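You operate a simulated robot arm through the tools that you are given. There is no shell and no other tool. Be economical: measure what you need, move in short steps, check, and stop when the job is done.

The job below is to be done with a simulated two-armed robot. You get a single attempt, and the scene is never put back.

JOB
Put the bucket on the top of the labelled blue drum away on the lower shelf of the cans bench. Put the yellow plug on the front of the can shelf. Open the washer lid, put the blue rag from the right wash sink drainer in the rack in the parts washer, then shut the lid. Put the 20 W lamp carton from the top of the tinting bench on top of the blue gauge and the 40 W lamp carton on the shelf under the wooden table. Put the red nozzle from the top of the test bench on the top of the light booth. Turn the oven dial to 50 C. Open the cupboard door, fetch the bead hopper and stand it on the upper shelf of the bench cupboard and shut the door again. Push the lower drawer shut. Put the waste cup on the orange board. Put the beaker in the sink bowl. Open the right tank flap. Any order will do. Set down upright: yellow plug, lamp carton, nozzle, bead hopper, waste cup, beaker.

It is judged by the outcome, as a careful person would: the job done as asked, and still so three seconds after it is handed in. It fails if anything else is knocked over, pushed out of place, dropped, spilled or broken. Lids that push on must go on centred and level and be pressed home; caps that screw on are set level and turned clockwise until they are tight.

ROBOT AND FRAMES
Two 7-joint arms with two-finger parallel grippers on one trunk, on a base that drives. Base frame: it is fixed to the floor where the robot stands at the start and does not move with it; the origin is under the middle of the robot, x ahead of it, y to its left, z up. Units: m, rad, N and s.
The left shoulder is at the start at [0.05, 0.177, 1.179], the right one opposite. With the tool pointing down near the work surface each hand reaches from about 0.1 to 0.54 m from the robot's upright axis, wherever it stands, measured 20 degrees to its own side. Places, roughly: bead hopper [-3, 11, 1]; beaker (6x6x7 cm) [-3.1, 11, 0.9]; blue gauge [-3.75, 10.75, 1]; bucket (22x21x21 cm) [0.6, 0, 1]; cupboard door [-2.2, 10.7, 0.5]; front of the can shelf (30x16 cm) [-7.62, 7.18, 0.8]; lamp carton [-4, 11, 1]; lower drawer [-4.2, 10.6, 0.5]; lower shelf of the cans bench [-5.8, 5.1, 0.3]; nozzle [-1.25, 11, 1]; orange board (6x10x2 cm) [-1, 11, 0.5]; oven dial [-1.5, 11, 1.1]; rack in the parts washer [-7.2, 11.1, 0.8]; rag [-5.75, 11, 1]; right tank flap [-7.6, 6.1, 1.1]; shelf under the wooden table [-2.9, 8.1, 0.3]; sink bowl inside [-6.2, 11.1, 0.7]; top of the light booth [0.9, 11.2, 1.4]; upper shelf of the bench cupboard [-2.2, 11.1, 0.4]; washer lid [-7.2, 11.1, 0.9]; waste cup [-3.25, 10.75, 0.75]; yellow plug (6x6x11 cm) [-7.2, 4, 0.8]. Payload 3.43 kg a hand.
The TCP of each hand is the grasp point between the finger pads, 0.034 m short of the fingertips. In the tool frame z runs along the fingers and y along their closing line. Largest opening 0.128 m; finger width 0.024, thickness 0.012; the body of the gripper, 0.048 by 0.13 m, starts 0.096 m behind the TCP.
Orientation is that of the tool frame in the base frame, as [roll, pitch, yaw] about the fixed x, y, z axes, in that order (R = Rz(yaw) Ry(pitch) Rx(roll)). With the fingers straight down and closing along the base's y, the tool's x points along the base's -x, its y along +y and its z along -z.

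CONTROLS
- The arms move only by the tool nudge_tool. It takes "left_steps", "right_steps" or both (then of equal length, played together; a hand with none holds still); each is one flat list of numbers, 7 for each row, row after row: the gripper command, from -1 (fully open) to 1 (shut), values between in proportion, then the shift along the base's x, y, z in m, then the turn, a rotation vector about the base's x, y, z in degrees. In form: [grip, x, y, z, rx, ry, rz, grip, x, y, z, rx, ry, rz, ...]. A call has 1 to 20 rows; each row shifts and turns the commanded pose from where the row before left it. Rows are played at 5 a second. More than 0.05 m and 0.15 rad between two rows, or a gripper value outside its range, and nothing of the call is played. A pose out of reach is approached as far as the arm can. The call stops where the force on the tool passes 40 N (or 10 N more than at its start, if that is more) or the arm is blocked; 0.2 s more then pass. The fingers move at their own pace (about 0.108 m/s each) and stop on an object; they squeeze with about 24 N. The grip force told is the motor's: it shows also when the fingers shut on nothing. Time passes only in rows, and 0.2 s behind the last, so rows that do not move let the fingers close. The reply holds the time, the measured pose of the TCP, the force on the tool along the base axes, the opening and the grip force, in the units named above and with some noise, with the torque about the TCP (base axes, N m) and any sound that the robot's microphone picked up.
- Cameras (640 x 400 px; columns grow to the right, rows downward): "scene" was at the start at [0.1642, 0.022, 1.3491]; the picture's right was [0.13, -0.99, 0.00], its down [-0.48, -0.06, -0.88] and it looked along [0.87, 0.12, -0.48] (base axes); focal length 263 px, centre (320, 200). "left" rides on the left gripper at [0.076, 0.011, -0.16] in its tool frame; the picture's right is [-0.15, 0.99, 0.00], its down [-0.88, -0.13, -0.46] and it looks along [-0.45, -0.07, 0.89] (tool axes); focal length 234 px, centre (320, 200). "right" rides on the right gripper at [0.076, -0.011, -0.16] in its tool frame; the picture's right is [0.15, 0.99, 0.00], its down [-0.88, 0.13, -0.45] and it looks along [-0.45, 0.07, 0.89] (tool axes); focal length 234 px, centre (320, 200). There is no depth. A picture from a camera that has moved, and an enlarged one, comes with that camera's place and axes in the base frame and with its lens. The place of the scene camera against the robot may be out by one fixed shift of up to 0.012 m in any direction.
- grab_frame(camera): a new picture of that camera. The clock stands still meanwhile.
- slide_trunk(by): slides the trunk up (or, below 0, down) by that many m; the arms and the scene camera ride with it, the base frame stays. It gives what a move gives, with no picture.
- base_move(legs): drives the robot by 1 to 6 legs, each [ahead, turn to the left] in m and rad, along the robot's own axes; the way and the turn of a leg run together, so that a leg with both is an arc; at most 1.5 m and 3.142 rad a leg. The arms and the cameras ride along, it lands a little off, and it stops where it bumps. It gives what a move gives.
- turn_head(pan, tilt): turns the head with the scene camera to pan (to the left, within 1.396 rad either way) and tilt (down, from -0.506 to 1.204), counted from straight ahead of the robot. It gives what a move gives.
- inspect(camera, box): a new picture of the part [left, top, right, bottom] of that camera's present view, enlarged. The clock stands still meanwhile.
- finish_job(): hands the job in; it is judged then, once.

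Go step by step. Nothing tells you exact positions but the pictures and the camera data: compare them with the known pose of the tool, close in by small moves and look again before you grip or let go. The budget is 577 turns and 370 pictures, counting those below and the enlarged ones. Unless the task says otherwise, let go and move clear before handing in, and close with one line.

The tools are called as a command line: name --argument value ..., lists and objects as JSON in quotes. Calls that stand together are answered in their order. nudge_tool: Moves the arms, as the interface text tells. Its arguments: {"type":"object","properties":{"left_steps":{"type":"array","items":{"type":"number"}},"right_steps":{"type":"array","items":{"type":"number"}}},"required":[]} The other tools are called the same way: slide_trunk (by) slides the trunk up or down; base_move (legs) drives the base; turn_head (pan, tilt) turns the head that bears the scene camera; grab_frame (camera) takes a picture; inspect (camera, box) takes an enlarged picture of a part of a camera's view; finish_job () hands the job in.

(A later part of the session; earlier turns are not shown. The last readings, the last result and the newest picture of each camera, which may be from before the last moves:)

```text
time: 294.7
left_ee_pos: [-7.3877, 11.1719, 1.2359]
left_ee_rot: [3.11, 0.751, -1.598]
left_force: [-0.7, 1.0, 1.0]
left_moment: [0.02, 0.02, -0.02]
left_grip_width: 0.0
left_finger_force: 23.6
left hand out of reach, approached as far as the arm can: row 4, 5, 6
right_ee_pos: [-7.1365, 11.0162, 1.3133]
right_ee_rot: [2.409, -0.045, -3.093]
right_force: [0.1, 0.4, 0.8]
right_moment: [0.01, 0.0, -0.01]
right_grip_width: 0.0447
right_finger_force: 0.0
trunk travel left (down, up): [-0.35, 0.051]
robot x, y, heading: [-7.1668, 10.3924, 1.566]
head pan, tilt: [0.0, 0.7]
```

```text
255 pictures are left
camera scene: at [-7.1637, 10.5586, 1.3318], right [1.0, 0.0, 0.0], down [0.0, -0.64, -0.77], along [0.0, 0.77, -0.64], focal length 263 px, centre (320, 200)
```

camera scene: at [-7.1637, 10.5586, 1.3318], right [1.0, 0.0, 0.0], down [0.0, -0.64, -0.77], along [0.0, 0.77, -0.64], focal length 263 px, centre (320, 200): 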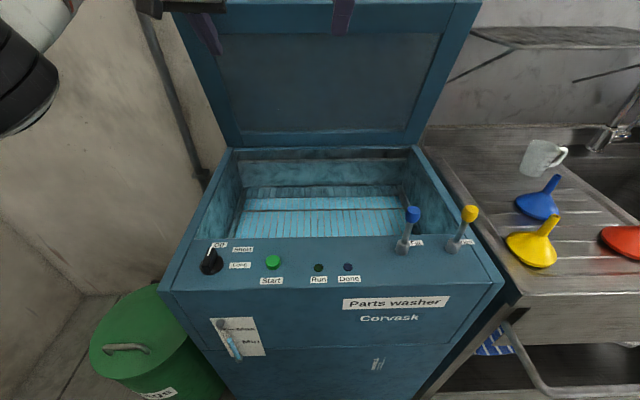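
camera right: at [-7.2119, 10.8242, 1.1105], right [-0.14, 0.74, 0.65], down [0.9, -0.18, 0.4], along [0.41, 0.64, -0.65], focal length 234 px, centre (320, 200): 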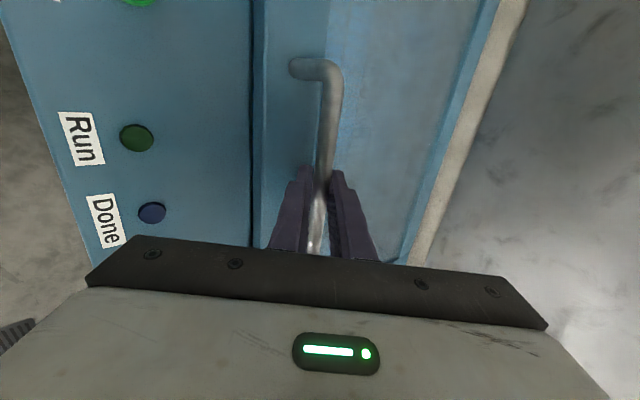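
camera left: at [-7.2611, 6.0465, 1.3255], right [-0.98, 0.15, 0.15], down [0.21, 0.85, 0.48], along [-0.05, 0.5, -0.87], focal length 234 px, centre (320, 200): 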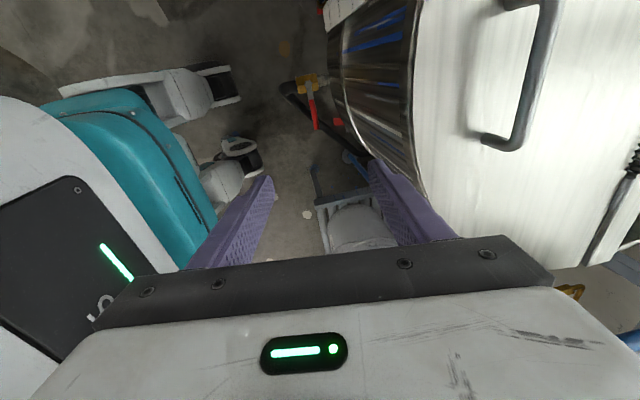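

base_move --legs '[[0.05, 0]]'

turn_head --pan 0.0 --tilt 0.45

grab_frame --camera "scene"

```text
time: 295.7
left_ee_pos: [-7.3886, 11.222, 1.2325]
left_ee_rot: [3.11, 0.746, -1.596]
left_force: [0.5, 0.2, -0.6]
left_moment: [0.01, -0.02, 0.01]
left_grip_width: 0.0001
left_finger_force: 24.2
right_ee_pos: [-7.1363, 11.0663, 1.3121]
right_ee_rot: [2.41, -0.046, -3.092]
right_force: [0.7, 0.3, 0.0]
right_moment: [-0.01, 0.0, 0.0]
right_grip_width: 0.0448
right_finger_force: 0.2
trunk travel left (down, up): [-0.35, 0.051]
robot x, y, heading: [-7.1643, 10.4432, 1.567]
head pan, tilt: [0.0, 0.7]
```

```text
time: 296.4
left_ee_pos: [-7.3879, 11.2198, 1.2335]
left_ee_rot: [3.11, 0.746, -1.598]
left_force: [0.1, -0.5, 0.4]
left_moment: [-0.05, 0.01, -0.01]
left_grip_width: 0.0
left_finger_force: 23.9
right_ee_pos: [-7.1361, 11.0657, 1.314]
right_ee_rot: [2.407, -0.045, -3.093]
right_force: [-0.6, -0.5, 0.6]
right_moment: [0.0, 0.0, 0.04]
right_grip_width: 0.0448
right_finger_force: 0.1
trunk travel left (down, up): [-0.35, 0.051]
robot x, y, heading: [-7.1688, 10.4434, 1.569]
head pan, tilt: [0.0, 0.45]
```

```text
254 pictures are left
camera scene: at [-7.1637, 10.6147, 1.3539], right [1.0, 0.0, 0.0], down [0.0, -0.44, -0.9], along [0.0, 0.9, -0.44], focal length 263 px, centre (320, 200)
```

scene: 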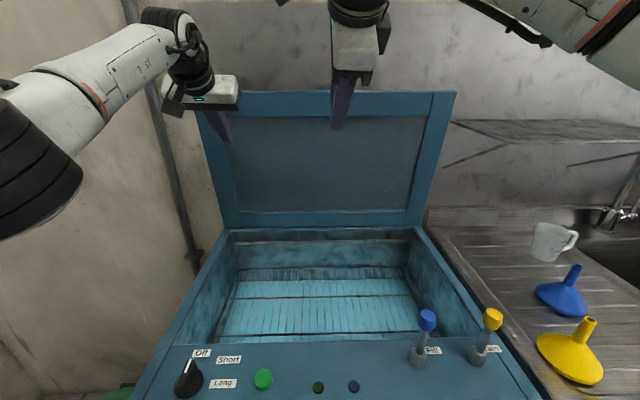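

The lid stands open almost vertical. I back away and go to the right sink drainer for the blue rag.

base_move --legs '[[-0.5, 0], [0, -1.57], [1.2, 0], [0, 1.57]]'

nudge_tool --right_steps '[0, 0, -0.03, -0.02, -7, 0, 0, 0, 0.02, -0.03, -0.02, -7, 0, 0, 0, 0.02, -0.03, -0.02, -7, 0, 0, 0, 0.02, -0.02, -0.02, 0, 0, 0]' --left_steps '[1, -0.01, -0.045, 0, -8, 0, 0, 1, -0.01, -0.045, 0, -8, 0, 0, 1, -0.01, -0.045, 0, -8, 0, 0, 1, -0.01, -0.045, 0, 0, 0, 0]'

turn_head --pan 0.0 --tilt 0.55

grab_frame --camera "scene"

```text
time: 300.1
left_ee_pos: [-7.3279, 10.7393, 1.2349]
left_ee_rot: [3.111, 0.749, -1.674]
left_force: [-0.1, 0.0, -0.3]
left_moment: [0.0, 0.04, 0.01]
left_grip_width: 0.0002
left_finger_force: 24.2
right_ee_pos: [-7.0881, 10.5651, 1.313]
right_ee_rot: [2.409, -0.047, 3.11]
right_force: [0.1, 0.8, -0.1]
right_moment: [-0.03, 0.03, 0.02]
right_grip_width: 0.0449
right_finger_force: 0.0
trunk travel left (down, up): [-0.35, 0.051]
robot x, y, heading: [-7.1696, 9.9484, 1.491]
head pan, tilt: [0.0, 0.45]
stopped in leg 2: the robot was blocked; the commanded pose is now the measured one
```

```text
time: 301.1
left_ee_pos: [-7.367, 10.5593, 1.2336]
left_ee_rot: [-3.126, 0.331, -1.649]
left_force: [0.6, 0.0, -0.6]
left_moment: [0.01, 0.0, 0.0]
left_grip_width: 0.0
left_finger_force: 24.3
right_ee_pos: [-7.0277, 10.4545, 1.2318]
right_ee_rot: [2.775, -0.03, 3.099]
right_force: [-0.1, 0.4, 0.3]
right_moment: [0.02, -0.01, 0.0]
right_grip_width: 0.064
right_finger_force: 0.1
trunk travel left (down, up): [-0.35, 0.051]
robot x, y, heading: [-7.1703, 9.9456, 1.497]
head pan, tilt: [0.0, 0.45]
```

```text
time: 301.8
left_ee_pos: [-7.3663, 10.5611, 1.2325]
left_ee_rot: [-3.127, 0.332, -1.65]
left_force: [-0.4, -0.2, 0.2]
left_moment: [-0.01, 0.0, -0.02]
left_grip_width: 0.0002
left_finger_force: 24.2
right_ee_pos: [-7.0279, 10.4563, 1.2316]
right_ee_rot: [2.776, -0.032, 3.098]
right_force: [-0.3, -0.9, 0.2]
right_moment: [0.05, -0.01, -0.03]
right_grip_width: 0.0639
right_finger_force: 0.1
trunk travel left (down, up): [-0.35, 0.051]
robot x, y, heading: [-7.1657, 9.9506, 1.492]
head pan, tilt: [0.0, 0.55]
```

```text
253 pictures are left
camera scene: at [-7.153, 10.1166, 1.345], right [1.0, -0.08, 0.0], down [-0.04, -0.52, -0.85], along [0.07, 0.85, -0.52], focal length 263 px, centre (320, 200)
```

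scene: 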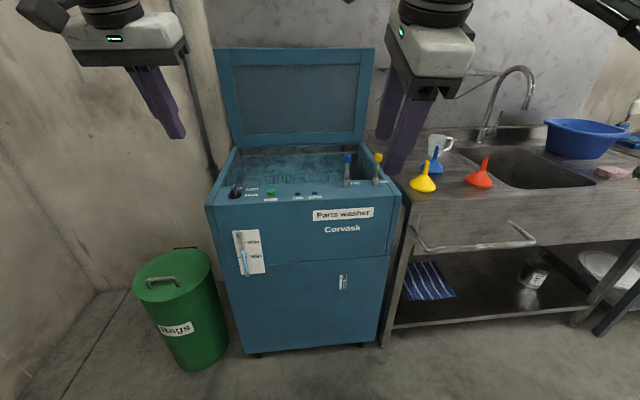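

The turn was blocked, maybe by an outstretched arm. Arms are now drawn in; I'll back a little more and try again.

base_move --legs '[[-0.15, 0], [0, -0.5]]'

turn_head --pan -1.3 --tilt 0.5

grab_frame --camera "scene"

```text
time: 304.6
left_ee_pos: [-7.0586, 10.4311, 1.2331]
left_ee_rot: [-3.128, 0.332, -2.152]
left_force: [0.6, 0.1, 0.2]
left_moment: [0.0, 0.02, 0.0]
left_grip_width: 0.0002
left_finger_force: 24.0
right_ee_pos: [-6.8138, 10.1772, 1.2306]
right_ee_rot: [2.775, -0.032, 2.595]
right_force: [-0.3, -0.5, 0.0]
right_moment: [-0.02, 0.01, 0.0]
right_grip_width: 0.0641
right_finger_force: 0.0
trunk travel left (down, up): [-0.35, 0.051]
robot x, y, heading: [-7.1832, 9.7986, 0.988]
head pan, tilt: [0.0, 0.55]
```

```text
time: 306.0
left_ee_pos: [-7.0604, 10.4303, 1.2321]
left_ee_rot: [-3.126, 0.331, -2.153]
left_force: [-1.0, 0.3, -0.1]
left_moment: [0.01, -0.01, 0.0]
left_grip_width: 0.0001
left_finger_force: 23.6
right_ee_pos: [-6.8133, 10.1763, 1.2305]
right_ee_rot: [2.777, -0.031, 2.596]
right_force: [0.2, 0.4, 0.1]
right_moment: [-0.02, 0.02, 0.04]
right_grip_width: 0.0638
right_finger_force: 0.1
trunk travel left (down, up): [-0.35, 0.051]
robot x, y, heading: [-7.185, 9.7992, 0.988]
head pan, tilt: [-1.3, 0.499]
```

```text
252 pictures are left
camera scene: at [-7.0527, 9.8395, 1.3495], right [-0.31, -0.95, 0.0], down [-0.46, 0.15, -0.88], along [0.84, -0.27, -0.48], focal length 263 px, centre (320, 200)
```

scene: 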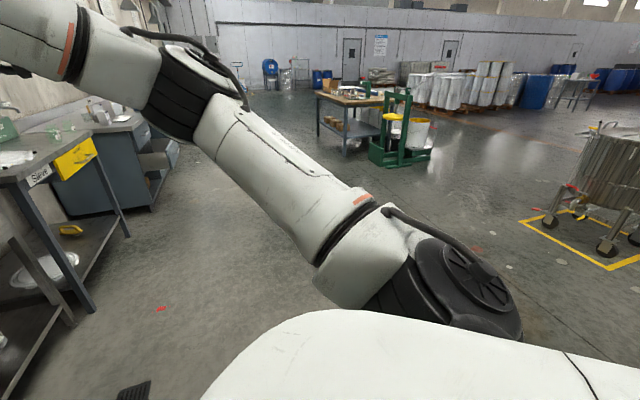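

The way is clear now. Continuing to the drainer.

base_move --legs '[[0, -0.985], [1.25, 0], [0, 1.57]]'

turn_head --pan 0.0 --tilt 0.55

grab_frame --camera "scene"

```text
time: 318.6
left_ee_pos: [-6.1732, 10.41, 1.2323]
left_ee_rot: [-3.126, 0.332, -1.579]
left_force: [-0.4, -0.1, 0.4]
left_moment: [-0.01, -0.03, 0.0]
left_grip_width: 0.0
left_finger_force: 23.6
right_ee_pos: [-5.8293, 10.328, 1.2318]
right_ee_rot: [2.772, -0.032, -3.112]
right_force: [0.6, 0.1, 0.1]
right_moment: [0.02, 0.02, 0.0]
right_grip_width: 0.064
right_finger_force: 0.0
trunk travel left (down, up): [-0.35, 0.051]
robot x, y, heading: [-5.9323, 9.8151, 1.562]
head pan, tilt: [-1.3, 0.499]
```

```text
time: 320.1
left_ee_pos: [-6.1732, 10.4084, 1.2324]
left_ee_rot: [-3.129, 0.332, -1.578]
left_force: [0.1, -0.3, -0.2]
left_moment: [-0.01, 0.03, 0.0]
left_grip_width: 0.0
left_finger_force: 23.5
right_ee_pos: [-5.8297, 10.3287, 1.2314]
right_ee_rot: [2.774, -0.032, -3.114]
right_force: [-0.6, -0.2, 0.1]
right_moment: [-0.02, -0.03, 0.02]
right_grip_width: 0.0637
right_finger_force: 0.0
trunk travel left (down, up): [-0.35, 0.051]
robot x, y, heading: [-5.9321, 9.8129, 1.562]
head pan, tilt: [0.0, 0.55]
```

```text
251 pictures are left
camera scene: at [-5.9278, 9.9818, 1.3449], right [1.0, -0.01, 0.0], down [0.0, -0.52, -0.85], along [0.01, 0.85, -0.52], focal length 263 px, centre (320, 200)
```

scene: 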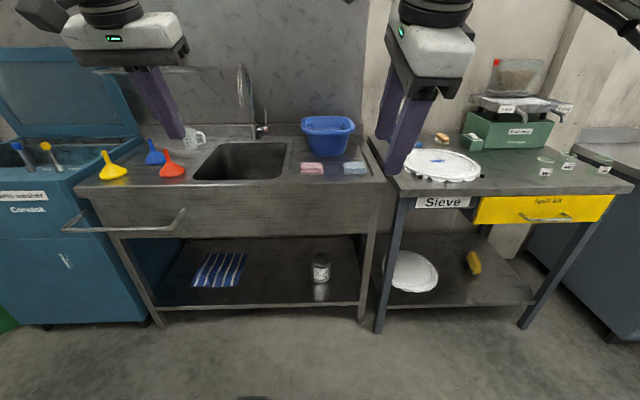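

inspect --camera "scene" --box '[280, 100, 400, 200]'

```text
4.00 times, centred on (340, 150) of scene
camera zoom: at [-5.9278, 9.9818, 1.3449], right [1.0, -0.01, 0.0], down [0.0, -0.52, -0.85], along [0.01, 0.85, -0.52], focal length 1051 px, centre (240, 400)
```

zoom: 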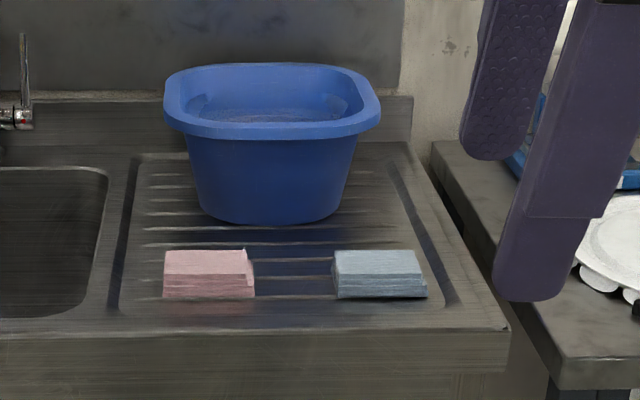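

The drainer top is z≈0.897; the blue rag spans x −5.83…−5.735, y 10.90…10.96. I set the right hand vertical, retract the left, and drive closer.

nudge_tool --right_steps '[-0.5, 0, 0, 0, -7, 0, 0, -0.5, 0, 0, 0, -7, 0, 0, -0.5, 0, 0, 0, -7, 0, 0, -0.5, 0, 0, 0, 0, 0, 0]' --left_steps '[1, -0.01, -0.045, 0, 0, 0, 0, 1, -0.01, -0.045, 0, 0, 0, 0, 1, -0.01, -0.045, 0, 0, 0, 0, 1, 0, -0.04, 0, 0, 0, 0]'

base_move --legs '[[0.6, 0]]'

turn_head --pan -0.1 --tilt 0.8

grab_frame --camera "scene"

grab_frame --camera "right"

```text
time: 321.1
left_ee_pos: [-6.2033, 10.2297, 1.2351]
left_ee_rot: [-3.127, 0.333, -1.578]
left_force: [0.8, 0.5, -0.1]
left_moment: [0.03, 0.02, 0.0]
left_grip_width: 0.0001
left_finger_force: 23.5
right_ee_pos: [-5.8283, 10.3285, 1.231]
right_ee_rot: [-3.139, -0.04, -3.125]
right_force: [0.6, 0.3, 0.2]
right_moment: [-0.02, 0.03, 0.0]
right_grip_width: 0.0961
right_finger_force: 0.0
trunk travel left (down, up): [-0.35, 0.051]
robot x, y, heading: [-5.9348, 9.8122, 1.566]
head pan, tilt: [0.0, 0.55]
```

```text
time: 324.5
left_ee_pos: [-6.1905, 10.8405, 1.2339]
left_ee_rot: [-3.127, 0.333, -1.588]
left_force: [-0.6, 0.2, 0.2]
left_moment: [-0.01, -0.04, 0.0]
left_grip_width: 0.0
left_finger_force: 24.0
right_ee_pos: [-5.8152, 10.932, 1.2306]
right_ee_rot: [3.141, -0.041, -3.136]
right_force: [0.2, -0.1, -0.1]
right_moment: [0.0, 0.0, -0.01]
right_grip_width: 0.0963
right_finger_force: 0.1
trunk travel left (down, up): [-0.35, 0.051]
robot x, y, heading: [-5.9271, 10.4124, 1.548]
head pan, tilt: [0.0, 0.55]
```

```text
time: 325.3
left_ee_pos: [-6.1918, 10.8374, 1.2332]
left_ee_rot: [-3.126, 0.33, -1.587]
left_force: [-0.2, -0.7, 0.2]
left_moment: [0.02, -0.01, -0.02]
left_grip_width: 0.0
left_finger_force: 24.0
right_ee_pos: [-5.8154, 10.9316, 1.2309]
right_ee_rot: [-3.141, -0.04, -3.136]
right_force: [-0.4, 0.2, 0.0]
right_moment: [0.01, 0.02, 0.0]
right_grip_width: 0.0956
right_finger_force: 0.1
trunk travel left (down, up): [-0.35, 0.051]
robot x, y, heading: [-5.9221, 10.4157, 1.551]
head pan, tilt: [-0.099, 0.799]
```

```text
249 pictures are left
camera scene: at [-5.9104, 10.5754, 1.3236], right [0.99, -0.12, 0.0], down [-0.08, -0.71, -0.7], along [0.08, 0.69, -0.72], focal length 263 px, centre (320, 200)
```

scene: 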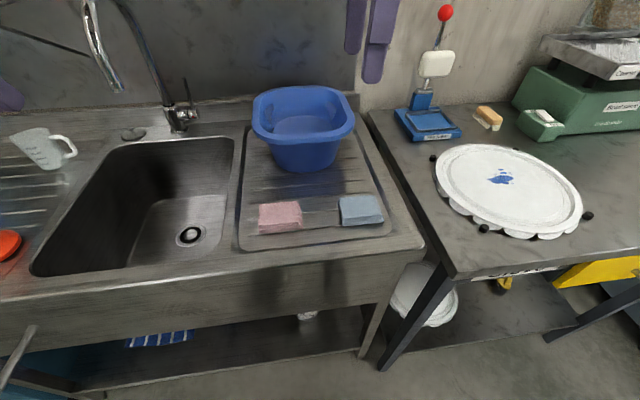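

```text
248 pictures are left
camera right: at [-5.8847, 10.9181, 1.3939], right [-0.15, 0.99, 0.01], down [0.9, 0.14, 0.42], along [0.41, 0.07, -0.91], focal length 234 px, centre (320, 200)
```

right: 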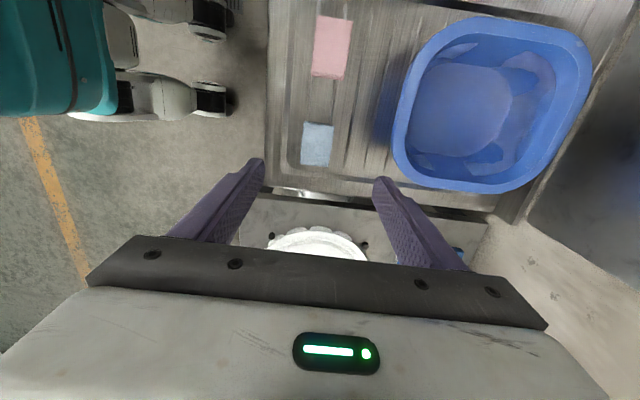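

Rag centre confirmed at (−5.787, 10.929). Descending.

nudge_tool --right_steps '[-0.5, 0.014, -0.001, -0.04, 0, 0, 0, -0.5, 0.014, -0.001, -0.04, 0, 0, 0, -0.5, 0, 0, -0.04, 0, 0, 0, -0.5, 0, 0, -0.04, 0, 0, 0, -0.5, 0, 0, -0.04, 0, 0, 0, -0.5, 0, 0, -0.04, 0, 0, 0]'

grab_frame --camera "right"

```text
time: 326.7
left_ee_pos: [-6.1911, 10.8389, 1.2355]
left_ee_rot: [-3.127, 0.331, -1.589]
left_force: [-0.3, -0.8, -0.7]
left_moment: [-0.02, -0.04, 0.01]
left_grip_width: 0.0003
left_finger_force: 23.8
right_ee_pos: [-5.7884, 10.9284, 0.9907]
right_ee_rot: [-3.141, -0.039, -3.139]
right_force: [-0.3, 0.0, -0.1]
right_moment: [-0.03, -0.04, -0.03]
right_grip_width: 0.0958
right_finger_force: 0.0
trunk travel left (down, up): [-0.35, 0.051]
robot x, y, heading: [-5.9246, 10.4142, 1.55]
head pan, tilt: [-0.099, 0.799]
```

```text
247 pictures are left
camera right: at [-5.8566, 10.9154, 1.153], right [-0.15, 0.99, 0.01], down [0.9, 0.13, 0.42], along [0.41, 0.07, -0.91], focal length 234 px, centre (320, 200)
```

right: 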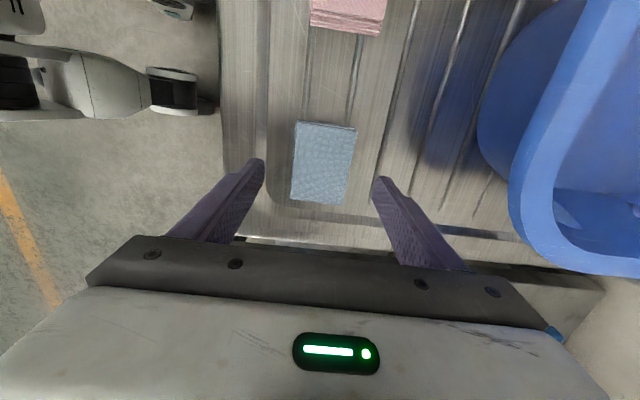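

nudge_tool --right_steps '[-0.5, -0.003, 0.001, -0.025, 0, 0, 0, -0.5, 0, 0, -0.02, 0, 0, 0, -0.5, 0, 0, -0.007, 0, 0, 0, 1, 0, 0, 0, 0, 0, 0, 1, 0, 0, 0, 0, 0, 0, 1, 0, 0, 0, 0, 0, 0]'

grab_frame --camera "right"

```text
time: 328.1
left_ee_pos: [-6.1889, 10.8382, 1.2347]
left_ee_rot: [-3.127, 0.332, -1.587]
left_force: [-0.1, -0.5, 0.7]
left_moment: [0.0, 0.0, 0.0]
left_grip_width: 0.0
left_finger_force: 24.1
right_ee_pos: [-5.7905, 10.9315, 0.9396]
right_ee_rot: [-3.141, -0.039, -3.137]
right_force: [-0.4, -0.6, 0.4]
right_moment: [0.01, -0.03, 0.03]
right_grip_width: 0.0628
right_finger_force: 24.1
trunk travel left (down, up): [-0.35, 0.051]
robot x, y, heading: [-5.923, 10.4154, 1.552]
head pan, tilt: [-0.099, 0.799]
```

```text
246 pictures are left
camera right: at [-5.8596, 10.9178, 1.1015], right [-0.15, 0.99, 0.01], down [0.9, 0.13, 0.42], along [0.41, 0.07, -0.91], focal length 234 px, centre (320, 200)
```

right: 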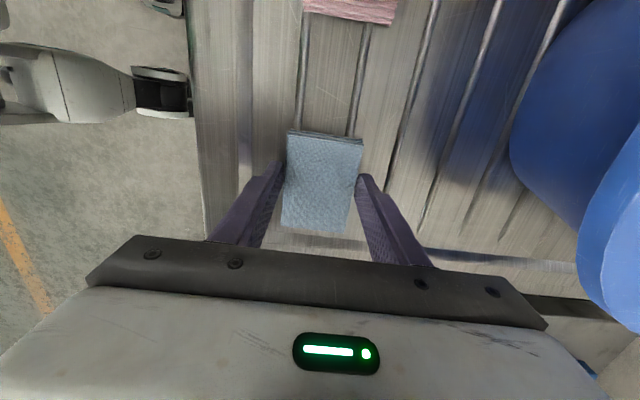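

Rag gripped. Lifting and carrying it to the washer.

nudge_tool --right_steps '[1, 0, 0, 0.03, 0, 0, 0, 1, 0, 0, 0.04, 0, 0, 0, 1, 0, 0, 0.04, 0, 0, 0, 1, 0, 0, 0.04, 0, 0, 0, 1, 0, 0, 0.04, 0, 0, 0, 1, 0, 0, 0.04, 0, 0, 0, 1, 0, -0.03, 0.03, 0, 0, 0]'

base_move --legs '[[-0.6, 0], [0, 1.57], [1.25, 0], [0, -1.55]]'

turn_head --pan 0 --tilt 0.6

grab_frame --camera "scene"

```text
time: 329.7
left_ee_pos: [-6.1908, 10.8377, 1.2341]
left_ee_rot: [-3.128, 0.333, -1.588]
left_force: [0.4, -0.4, 0.4]
left_moment: [0.02, 0.03, 0.02]
left_grip_width: 0.0001
left_finger_force: 24.1
right_ee_pos: [-5.7922, 10.8972, 1.1997]
right_ee_rot: [3.141, -0.041, -3.137]
right_force: [-0.2, -0.3, 0.0]
right_moment: [-0.01, -0.03, 0.02]
right_grip_width: 0.0629
right_finger_force: 23.9
trunk travel left (down, up): [-0.35, 0.051]
robot x, y, heading: [-5.9235, 10.4133, 1.552]
head pan, tilt: [-0.099, 0.799]
```

```text
time: 346.5
left_ee_pos: [-7.4385, 10.2548, 1.2341]
left_ee_rot: [-3.127, 0.334, -1.577]
left_force: [0.5, 0.3, 1.2]
left_moment: [-0.03, 0.0, -0.01]
left_grip_width: 0.0002
left_finger_force: 24.6
right_ee_pos: [-7.0403, 10.3171, 1.1985]
right_ee_rot: [3.14, -0.042, -3.122]
right_force: [0.6, 0.4, -0.5]
right_moment: [-0.02, 0.03, 0.0]
right_grip_width: 0.0628
right_finger_force: 23.8
trunk travel left (down, up): [-0.35, 0.051]
robot x, y, heading: [-7.1703, 9.8328, 1.565]
head pan, tilt: [-0.099, 0.799]
```

```text
time: 347.3
left_ee_pos: [-7.4408, 10.2536, 1.2347]
left_ee_rot: [-3.125, 0.331, -1.575]
left_force: [-0.6, 0.2, -0.1]
left_moment: [0.0, -0.02, 0.04]
left_grip_width: 0.0001
left_finger_force: 23.9
right_ee_pos: [-7.0419, 10.3174, 1.1986]
right_ee_rot: [-3.141, -0.04, -3.124]
right_force: [0.9, 1.1, -1.1]
right_moment: [0.04, -0.01, 0.02]
right_grip_width: 0.0627
right_finger_force: 24.2
trunk travel left (down, up): [-0.35, 0.051]
robot x, y, heading: [-7.1663, 9.8347, 1.567]
head pan, tilt: [0.0, 0.6]
```

```text
245 pictures are left
camera scene: at [-7.1637, 10.0025, 1.3404], right [1.0, -0.01, 0.0], down [0.0, -0.57, -0.82], along [0.01, 0.82, -0.57], focal length 263 px, centre (320, 200)
```

scene: 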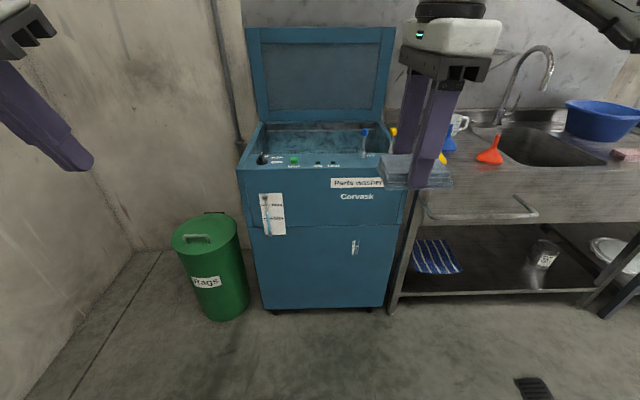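

base_move --legs '[[0.6, 0]]'

turn_head --pan 0 --tilt 0.75

nudge_tool --right_steps '[1, -0.03, 0.02, 0, 7, 0, 0, 1, -0.03, 0.03, 0, 7, 0, 0, 1, -0.03, 0.03, 0, 7, 0, 0, 1, -0.02, 0.03, 0, 0, 0, 0]'

grab_frame --camera "scene"

grab_frame --camera "right"

```text
time: 350.7
left_ee_pos: [-7.4453, 10.8544, 1.2343]
left_ee_rot: [-3.126, 0.332, -1.562]
left_force: [-0.3, -0.7, 0.9]
left_moment: [-0.01, -0.01, -0.01]
left_grip_width: 0.0
left_finger_force: 24.3
right_ee_pos: [-7.0487, 10.9232, 1.1984]
right_ee_rot: [-3.14, -0.04, -3.11]
right_force: [0.9, 1.0, -0.2]
right_moment: [0.0, 0.0, 0.03]
right_grip_width: 0.0629
right_finger_force: 24.0
trunk travel left (down, up): [-0.35, 0.051]
robot x, y, heading: [-7.1673, 10.4368, 1.576]
head pan, tilt: [0.0, 0.6]
```

```text
time: 351.4
left_ee_pos: [-7.4438, 10.855, 1.2338]
left_ee_rot: [-3.126, 0.332, -1.562]
left_force: [-0.1, -0.1, -0.5]
left_moment: [-0.02, 0.0, -0.01]
left_grip_width: 0.0004
left_finger_force: 23.8
right_ee_pos: [-7.0475, 10.9232, 1.1981]
right_ee_rot: [-3.141, -0.039, -3.111]
right_force: [-0.5, 0.1, -0.6]
right_moment: [-0.04, 0.01, 0.0]
right_grip_width: 0.063
right_finger_force: 24.4
trunk travel left (down, up): [-0.35, 0.051]
robot x, y, heading: [-7.1678, 10.4382, 1.575]
head pan, tilt: [0.0, 0.75]
```

```text
time: 352.4
left_ee_pos: [-7.447, 10.8541, 1.233]
left_ee_rot: [-3.126, 0.332, -1.561]
left_force: [-0.1, 0.4, 1.7]
left_moment: [0.0, -0.02, 0.02]
left_grip_width: 0.0
left_finger_force: 24.0
right_ee_pos: [-7.1583, 11.0336, 1.1965]
right_ee_rot: [2.776, -0.024, -3.099]
right_force: [-0.4, -0.3, -0.6]
right_moment: [-0.04, 0.01, -0.02]
right_grip_width: 0.0629
right_finger_force: 24.6
trunk travel left (down, up): [-0.35, 0.051]
robot x, y, heading: [-7.1709, 10.4418, 1.585]
head pan, tilt: [0.0, 0.75]
```

```text
244 pictures are left
camera scene: at [-7.1665, 10.6012, 1.3274], right [1.0, 0.01, 0.0], down [0.0, -0.68, -0.73], along [0.0, 0.73, -0.68], focal length 263 px, centre (320, 200)
```

scene: 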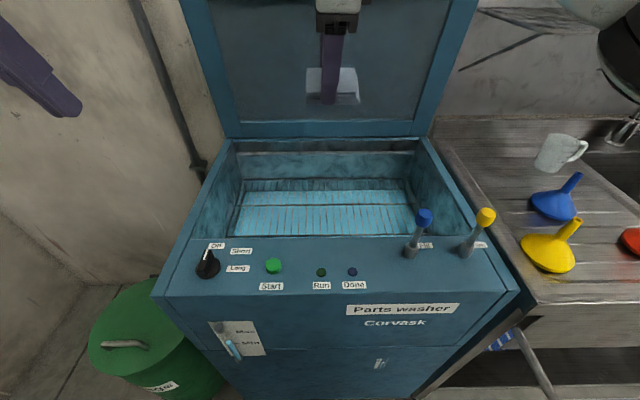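

```text
243 pictures are left
camera right: at [-7.2285, 10.9622, 1.3442], right [-0.18, 0.92, 0.36], down [0.89, 0.0, 0.45], along [0.41, 0.4, -0.82], focal length 234 px, centre (320, 200)
```

right: 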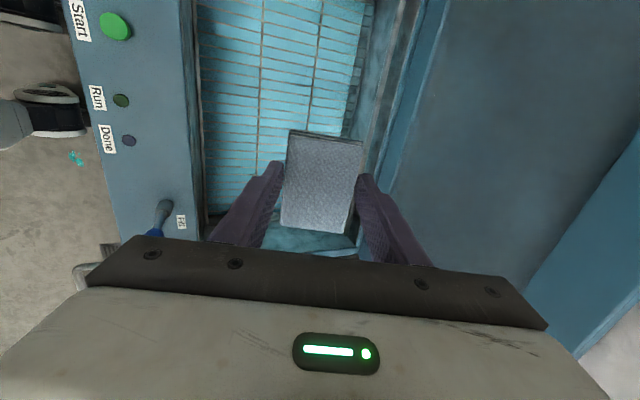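

The rag is over the open rack. Lowering it inside.

nudge_tool --right_steps '[1, 0, 0.015, -0.04, 0, 0, 0, 1, 0, 0.015, -0.04, 0, 0, 0, 1, 0, 0, -0.04, 0, 0, 0, 1, 0, 0, -0.04, 0, 0, 0, 1, 0, 0, -0.04, 0, 0, 0, 1, 0, 0, -0.04, 0, 0, 0, 1, 0, 0, -0.04, 0, 0, 0]'

grab_frame --camera "scene"

grab_frame --camera "right"

```text
time: 354.0
left_ee_pos: [-7.4453, 10.8545, 1.2346]
left_ee_rot: [-3.127, 0.331, -1.562]
left_force: [-0.5, -1.4, 0.6]
left_moment: [-0.01, 0.01, -0.02]
left_grip_width: 0.0
left_finger_force: 24.3
right_ee_pos: [-7.1583, 11.0633, 0.9176]
right_ee_rot: [2.774, -0.026, -3.099]
right_force: [0.4, 0.7, 0.1]
right_moment: [0.04, 0.01, -0.01]
right_grip_width: 0.0628
right_finger_force: 23.8
trunk travel left (down, up): [-0.35, 0.051]
robot x, y, heading: [-7.1716, 10.4389, 1.576]
head pan, tilt: [0.0, 0.75]
```

```text
242 pictures are left
camera scene: at [-7.1657, 10.601, 1.3275], right [1.0, 0.01, 0.0], down [0.0, -0.68, -0.73], along [0.0, 0.73, -0.68], focal length 263 px, centre (320, 200)
```

scene: 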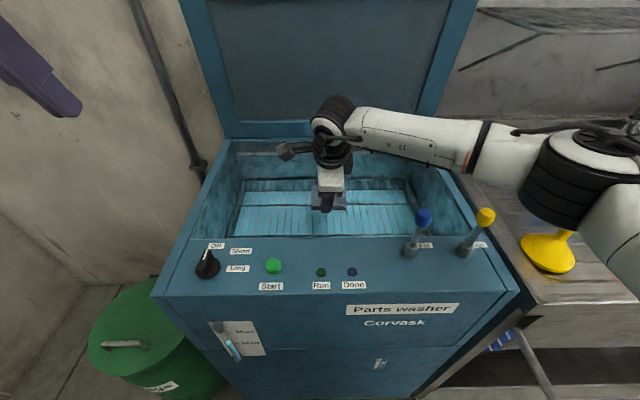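

```text
241 pictures are left
camera right: at [-7.2271, 10.9906, 1.0648], right [-0.18, 0.92, 0.36], down [0.89, 0.0, 0.45], along [0.41, 0.4, -0.82], focal length 234 px, centre (320, 200)
```

right: 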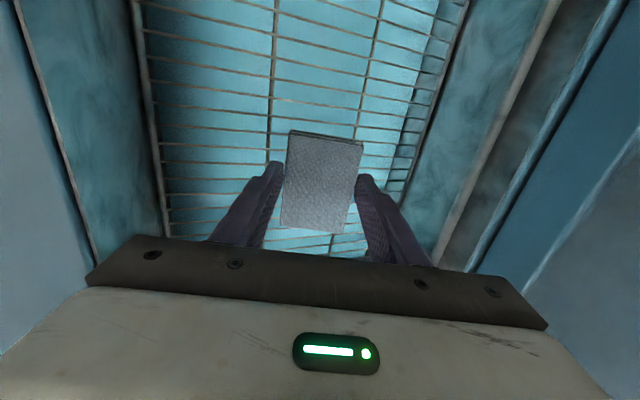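

nudge_tool --right_steps '[1, 0, 0, -0.02, 0, 0, 0, 1, 0, 0, -0.02, 0, 0, 0, 1, 0, 0, -0.015, 0, 0, 0, 1, 0, 0, -0.01, 0, 0, 0, 1, 0, 0, -0.01, 0, 0, 0]'

grab_frame --camera "right"

inspect --camera "scene" --box '[220, 80, 440, 250]'

```text
time: 355.2
left_ee_pos: [-7.4444, 10.8549, 1.2336]
left_ee_rot: [-3.126, 0.332, -1.562]
left_force: [-0.3, 0.7, -0.3]
left_moment: [0.02, 0.01, -0.02]
left_grip_width: 0.0
left_finger_force: 24.1
right_ee_pos: [-7.1582, 11.0632, 0.8428]
right_ee_rot: [2.773, -0.027, -3.101]
right_force: [0.7, 0.0, 1.0]
right_moment: [-0.04, 0.01, 0.01]
right_grip_width: 0.063
right_finger_force: 23.6
trunk travel left (down, up): [-0.35, 0.051]
robot x, y, heading: [-7.1709, 10.4367, 1.575]
head pan, tilt: [0.0, 0.75]
```

```text
240 pictures are left
camera right: at [-7.2256, 10.9915, 0.9908], right [-0.18, 0.92, 0.36], down [0.89, 0.0, 0.45], along [0.41, 0.4, -0.82], focal length 234 px, centre (320, 200)
```

right: 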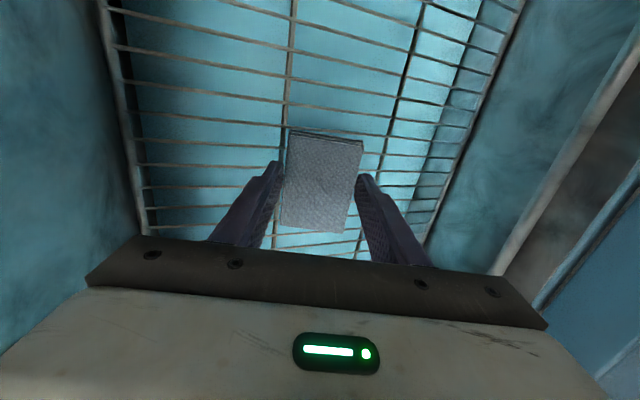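

```text
2.35 times, centred on (330, 165) of scene
camera zoom: at [-7.1657, 10.6008, 1.3275], right [1.0, 0.01, 0.0], down [0.0, -0.68, -0.73], along [0.0, 0.73, -0.68], focal length 618 px, centre (296, 282)
```

zoom: 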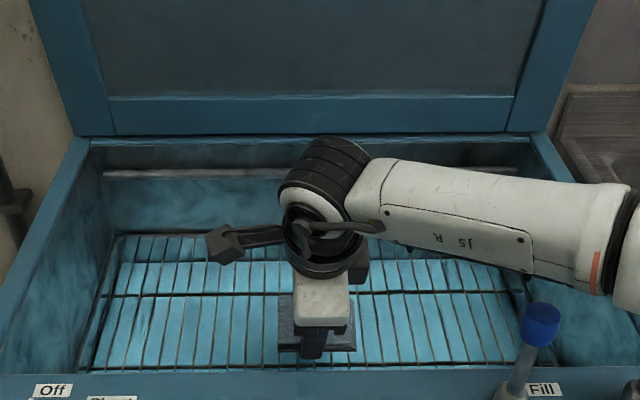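

nudge_tool --right_steps '[1, 0, 0.002, -0.006, 0, 0, 0, 1, 0, 0.002, -0.006, 0, 0, 0, 1, 0, 0, -0.006, 0, 0, 0, 1, 0, 0, -0.006, 0, 0, 0, 1, 0, 0, -0.006, 0, 0, 0]'

inspect --camera "scene" --box '[220, 80, 440, 250]'

```text
time: 356.4
left_ee_pos: [-7.4433, 10.85, 1.2361]
left_ee_rot: [-3.126, 0.335, -1.563]
left_force: [0.0, 0.1, -1.3]
left_moment: [-0.01, 0.0, 0.0]
left_grip_width: 0.0
left_finger_force: 24.1
right_ee_pos: [-7.1592, 11.0683, 0.8226]
right_ee_rot: [2.761, -0.03, -3.099]
right_force: [0.6, -0.6, 39.4]
right_moment: [-0.83, 0.0, 0.0]
right_grip_width: 0.0641
right_finger_force: 23.7
trunk travel left (down, up): [-0.35, 0.051]
robot x, y, heading: [-7.1657, 10.4383, 1.58]
head pan, tilt: [0.0, 0.75]
```

```text
2.35 times, centred on (330, 165) of scene
camera zoom: at [-7.1657, 10.5965, 1.3288], right [1.0, 0.01, 0.0], down [0.0, -0.68, -0.73], along [0.0, 0.73, -0.68], focal length 618 px, centre (296, 282)
```

zoom: 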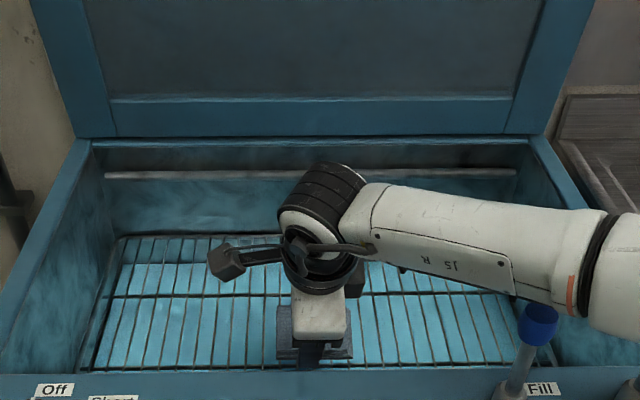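

Contact with the rack. Easing up a little, opening and rising straight out.

nudge_tool --right_steps '[1, 0, 0, 0.006, 0, 0, 0, -0.3, 0, 0, 0, 0, 0, 0, -0.35, 0, 0, 0, 0, 0, 0, -0.35, 0, 0, 0.02, 0, 0, 0, -0.35, 0, 0, 0.03, 0, 0, 0, -0.35, 0, 0, 0.04, 0, 0, 0, -0.35, 0, 0, 0.04, 0, 0, 0, -0.35, 0, 0, 0.04, 0, 0, 0, -0.35, 0, 0, 0.04, 0, 0, 0, -0.35, 0, 0, 0.04, 0, 0, 0, -0.35, 0, -0.03, 0.03, 0, 0, 0]'

grab_frame --camera "scene"

```text
time: 358.8
left_ee_pos: [-7.4435, 10.8539, 1.2345]
left_ee_rot: [-3.128, 0.332, -1.561]
left_force: [-0.2, -0.4, -0.4]
left_moment: [0.0, 0.02, -0.01]
left_grip_width: 0.0
left_finger_force: 24.5
right_ee_pos: [-7.1546, 11.0377, 1.0996]
right_ee_rot: [2.775, -0.027, -3.102]
right_force: [-0.1, -0.2, 0.0]
right_moment: [0.01, -0.02, 0.03]
right_grip_width: 0.0864
right_finger_force: 0.1
trunk travel left (down, up): [-0.35, 0.051]
robot x, y, heading: [-7.1701, 10.4398, 1.579]
head pan, tilt: [0.0, 0.75]
```

```text
237 pictures are left
camera scene: at [-7.1654, 10.5999, 1.3277], right [1.0, 0.01, 0.0], down [0.0, -0.68, -0.73], along [0.0, 0.73, -0.68], focal length 263 px, centre (320, 200)
```

scene: 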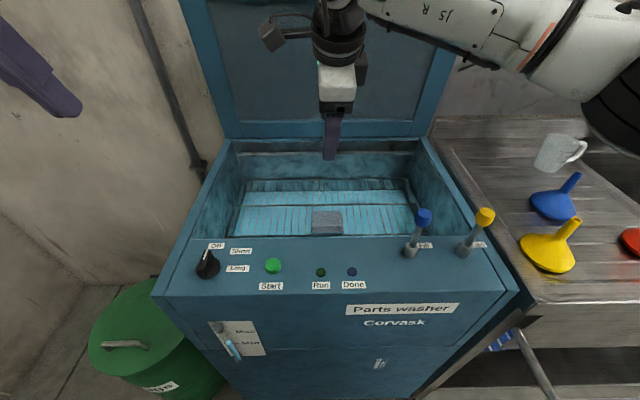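

The rag lies in the rack. To shut the lid I need to reach over its top edge, so I raise the right hand, shift it beside the handle's span (x≈−6.98), and drive closer.

nudge_tool --right_steps '[-0.35, 0.03, -0.02, 0.04, 0, 0, 0, -0.35, 0.03, -0.03, 0.03, 0, 0, 0, -0.35, 0.03, -0.03, 0.03, 0, 0, 0, -0.35, 0.03, -0.03, 0.03, 0, 0, 0, -0.35, 0.03, -0.02, 0.03, 0, 0, 0, -0.35, 0.02, 0, 0.04, 0, 0, 0, -0.35, 0, 0, 0.04, 4, 0, 0]' --left_steps '[1, 0, -0.03, 0, 0, 0, 0, 1, 0, -0.03, 0, 0, 0, 0, 1, 0, -0.03, 0, 0, 0, 0, 1, 0, -0.03, 0, 0, 0, 0, 1, 0, 0, 0, 0, 0, 0, 1, 0, 0, 0, 0, 0, 0, 1, 0, 0, 0, 0, 0, 0]'

base_move --legs '[[0.17, 0]]'

turn_head --pan 0 --tilt 0.2

grab_frame --camera "scene"

grab_frame --camera "right"

```text
refused: row 1 steps farther than a row can; nothing moved
```

```text
time: 360.0
left_ee_pos: [-7.4457, 10.9369, 1.2327]
left_ee_rot: [-3.127, 0.331, -1.56]
left_force: [-0.4, 0.3, -0.4]
left_moment: [0.06, -0.02, -0.01]
left_grip_width: 0.0
left_finger_force: 24.4
right_ee_pos: [-7.1553, 11.1209, 1.0981]
right_ee_rot: [2.776, -0.025, -3.102]
right_force: [-0.9, -0.8, 1.1]
right_moment: [0.05, -0.02, 0.0]
right_grip_width: 0.0863
right_finger_force: 0.0
trunk travel left (down, up): [-0.35, 0.051]
robot x, y, heading: [-7.1726, 10.5226, 1.58]
head pan, tilt: [0.0, 0.75]
stopped in leg 1: the robot was blocked; the commanded pose is now the measured one
```

```text
time: 360.9
left_ee_pos: [-7.4454, 10.9396, 1.2324]
left_ee_rot: [-3.129, 0.326, -1.563]
left_force: [0.0, 0.7, 0.0]
left_moment: [0.02, -0.01, -0.02]
left_grip_width: 0.0
left_finger_force: 24.2
right_ee_pos: [-7.1556, 11.1218, 1.0978]
right_ee_rot: [2.779, -0.023, -3.101]
right_force: [-0.1, -0.1, -0.1]
right_moment: [0.02, 0.0, -0.01]
right_grip_width: 0.0865
right_finger_force: 0.2
trunk travel left (down, up): [-0.35, 0.051]
robot x, y, heading: [-7.1677, 10.5234, 1.581]
head pan, tilt: [0.0, 0.201]
```

```text
236 pictures are left
camera scene: at [-7.1662, 10.6955, 1.3771], right [1.0, 0.01, 0.0], down [0.0, -0.2, -0.98], along [-0.01, 0.98, -0.2], focal length 263 px, centre (320, 200)
```

scene: 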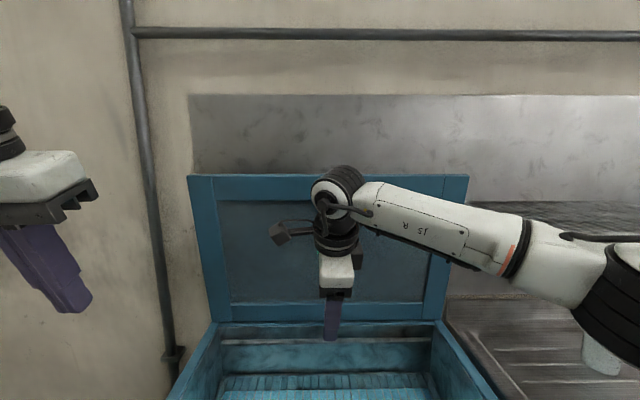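

```text
235 pictures are left
camera right: at [-7.2247, 11.051, 1.2446], right [-0.17, 0.92, 0.36], down [0.89, 0.0, 0.45], along [0.42, 0.4, -0.82], focal length 234 px, centre (320, 200)
```

right: 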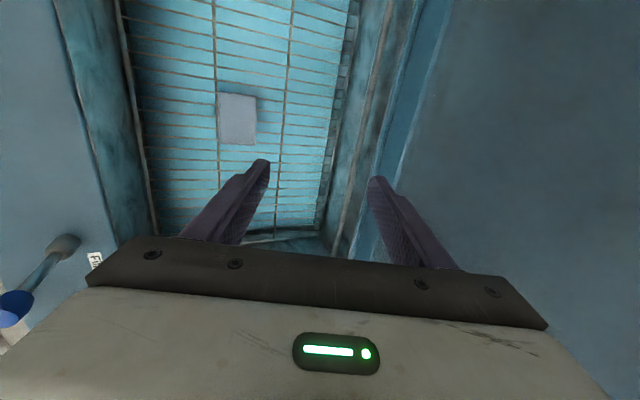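

Base stops at y≈10.52. The lid top edge (y≈11.31, z≈1.31) is at the edge of reach, so I'll raise the trunk and use a closed fist tilted ~62° to hook over the lid's top and pull it forward.

slide_trunk --by 0.05

nudge_tool --right_steps '[1, 0.03, -0.02, 0.03, 0, 0, 0, 1, 0.03, -0.02, 0.03, 0, 0, 0, 1, 0.03, -0.02, 0.03, 0, 0, 0, 1, 0.03, 0, 0.03, 7, 0, 0, 1, 0.03, 0, 0.03, 7, 0, 0, 1, 0.02, 0, 0.03, 7, 0, 0, 1, 0, 0.01, 0.03, 7, 0, 0, 1, 0, 0.02, 0.02, 7, 0, 0, 1, 0, 0.02, 0, 6, 0, 0]'

grab_frame --camera "scene"

```text
time: 361.9
left_ee_pos: [-7.4447, 10.939, 1.2816]
left_ee_rot: [-3.13, 0.327, -1.563]
left_force: [0.3, -0.3, -0.6]
left_moment: [-0.01, -0.02, 0.01]
left_grip_width: 0.0001
left_finger_force: 23.5
right_ee_pos: [-7.157, 11.1234, 1.1467]
right_ee_rot: [2.779, -0.025, -3.099]
right_force: [-0.2, -0.7, -0.7]
right_moment: [0.04, 0.01, 0.03]
right_grip_width: 0.0865
right_finger_force: 0.0
trunk travel left (down, up): [-0.4, 0.001]
robot x, y, heading: [-7.1672, 10.5249, 1.574]
head pan, tilt: [0.0, 0.201]
```

```text
time: 363.9
left_ee_pos: [-7.4448, 10.9399, 1.2827]
left_ee_rot: [-3.129, 0.326, -1.561]
left_force: [0.3, 0.1, 0.1]
left_moment: [0.02, 0.0, 0.04]
left_grip_width: 0.0
left_finger_force: 24.3
right_ee_pos: [-6.9858, 11.1115, 1.377]
right_ee_rot: [2.061, 0.006, -3.095]
right_force: [0.2, -0.1, 0.0]
right_moment: [0.01, 0.0, -0.02]
right_grip_width: 0.0003
right_finger_force: 24.3
trunk travel left (down, up): [-0.4, 0.001]
robot x, y, heading: [-7.1682, 10.5267, 1.579]
head pan, tilt: [0.0, 0.201]
```

```text
234 pictures are left
camera scene: at [-7.166, 10.6958, 1.4271], right [1.0, 0.01, 0.0], down [0.0, -0.2, -0.98], along [-0.01, 0.98, -0.2], focal length 263 px, centre (320, 200)
```

scene: 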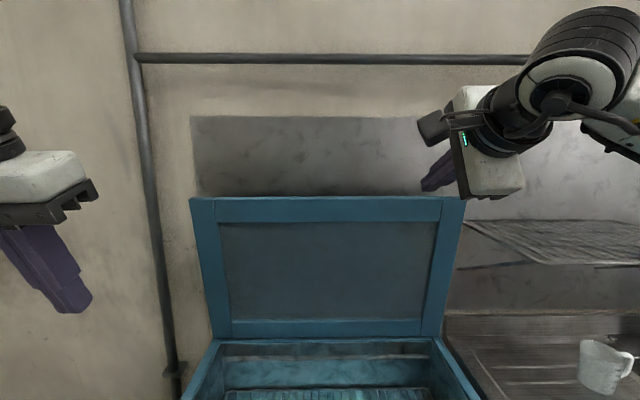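

Lid top front edge triangulates to (y 11.28, z 1.314). Moving the fist over it, then down behind.

nudge_tool --right_steps '[1, 0, 0.04, 0.005, 0, 0, 0, 1, 0, 0.04, 0, 0, 0, 0, 1, 0, 0.04, 0, 0, 0, 0, 1, 0, 0.04, 0, 0, 0, 0, 1, 0, 0.03, 0, 0, 0, 0, 1, 0, 0.02, 0, 0, 0, 0]'

grab_frame --camera "scene"

grab_frame --camera "right"

```text
time: 365.3
left_ee_pos: [-7.4467, 10.9391, 1.2814]
left_ee_rot: [-3.125, 0.326, -1.562]
left_force: [0.5, -0.5, 0.3]
left_moment: [0.01, -0.01, -0.03]
left_grip_width: 0.0
left_finger_force: 24.2
right_ee_pos: [-6.9888, 11.3215, 1.3825]
right_ee_rot: [2.063, 0.01, -3.095]
right_force: [-0.4, -0.3, -0.5]
right_moment: [-0.01, 0.0, -0.01]
right_grip_width: 0.0
right_finger_force: 23.7
trunk travel left (down, up): [-0.4, 0.001]
robot x, y, heading: [-7.1732, 10.5241, 1.58]
head pan, tilt: [0.0, 0.201]
```

```text
233 pictures are left
camera scene: at [-7.1669, 10.6954, 1.4272], right [1.0, 0.01, 0.0], down [0.0, -0.2, -0.98], along [-0.01, 0.98, -0.2], focal length 263 px, centre (320, 200)
```

scene: 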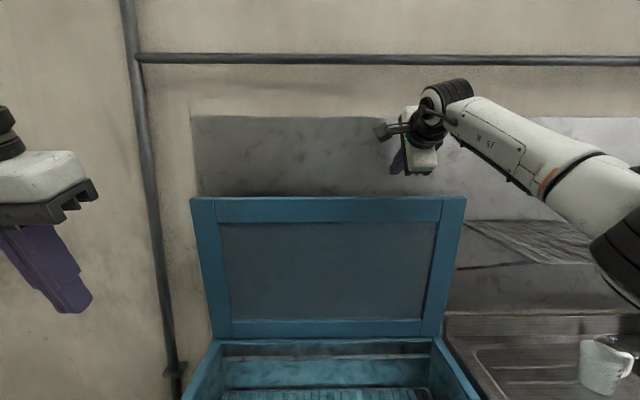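

```text
232 pictures are left
camera right: at [-7.0579, 11.1699, 1.4483], right [-0.18, 0.46, 0.87], down [0.89, -0.3, 0.34], along [0.42, 0.84, -0.36], focal length 234 px, centre (320, 200)
```

right: 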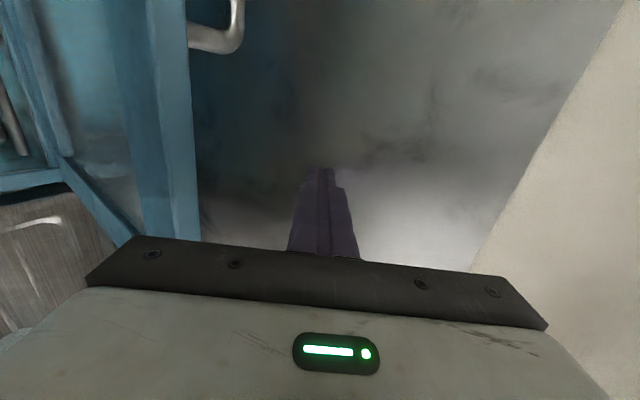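

nudge_tool --right_steps '[1, 0, 0.005, -0.02, 0, 0, 0, 1, 0, 0, -0.02, 0, 0, 0, 1, 0, 0, -0.02, 0, 0, 0, 1, 0, 0, -0.015, 0, 0, 0]'

grab_frame --camera "right"

inspect --camera "scene" --box '[340, 100, 500, 240]'

```text
time: 366.3
left_ee_pos: [-7.4452, 10.9344, 1.2852]
left_ee_rot: [-3.128, 0.331, -1.561]
left_force: [-0.3, 0.3, 0.4]
left_moment: [0.01, 0.01, -0.02]
left_grip_width: 0.0
left_finger_force: 23.6
right_ee_pos: [-6.9862, 11.3215, 1.3138]
right_ee_rot: [2.054, 0.006, -3.098]
right_force: [2.9, -18.9, 14.6]
right_moment: [0.4, -0.17, -0.29]
right_grip_width: 0.0
right_finger_force: 23.7
trunk travel left (down, up): [-0.4, 0.001]
robot x, y, heading: [-7.1702, 10.5218, 1.58]
head pan, tilt: [0.0, 0.201]
```

```text
231 pictures are left
camera right: at [-7.0558, 11.1705, 1.3786], right [-0.17, 0.45, 0.87], down [0.89, -0.3, 0.33], along [0.41, 0.84, -0.35], focal length 234 px, centre (320, 200)
```

right: 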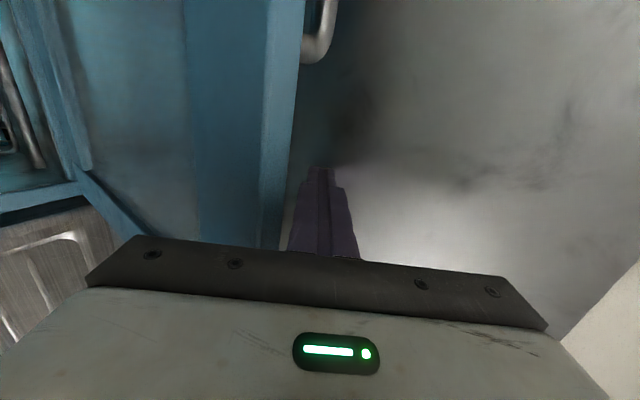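

```text
2.86 times, centred on (420, 170) of scene
camera zoom: at [-7.166, 10.6894, 1.4281], right [1.0, 0.01, 0.0], down [0.0, -0.19, -0.98], along [-0.01, 0.98, -0.19], focal length 750 px, centre (34, 286)
```

zoom: 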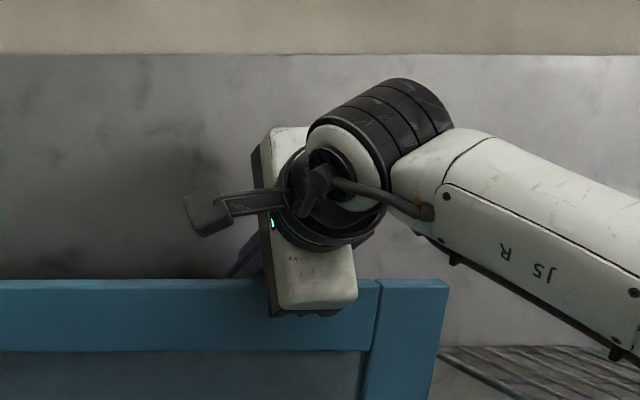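

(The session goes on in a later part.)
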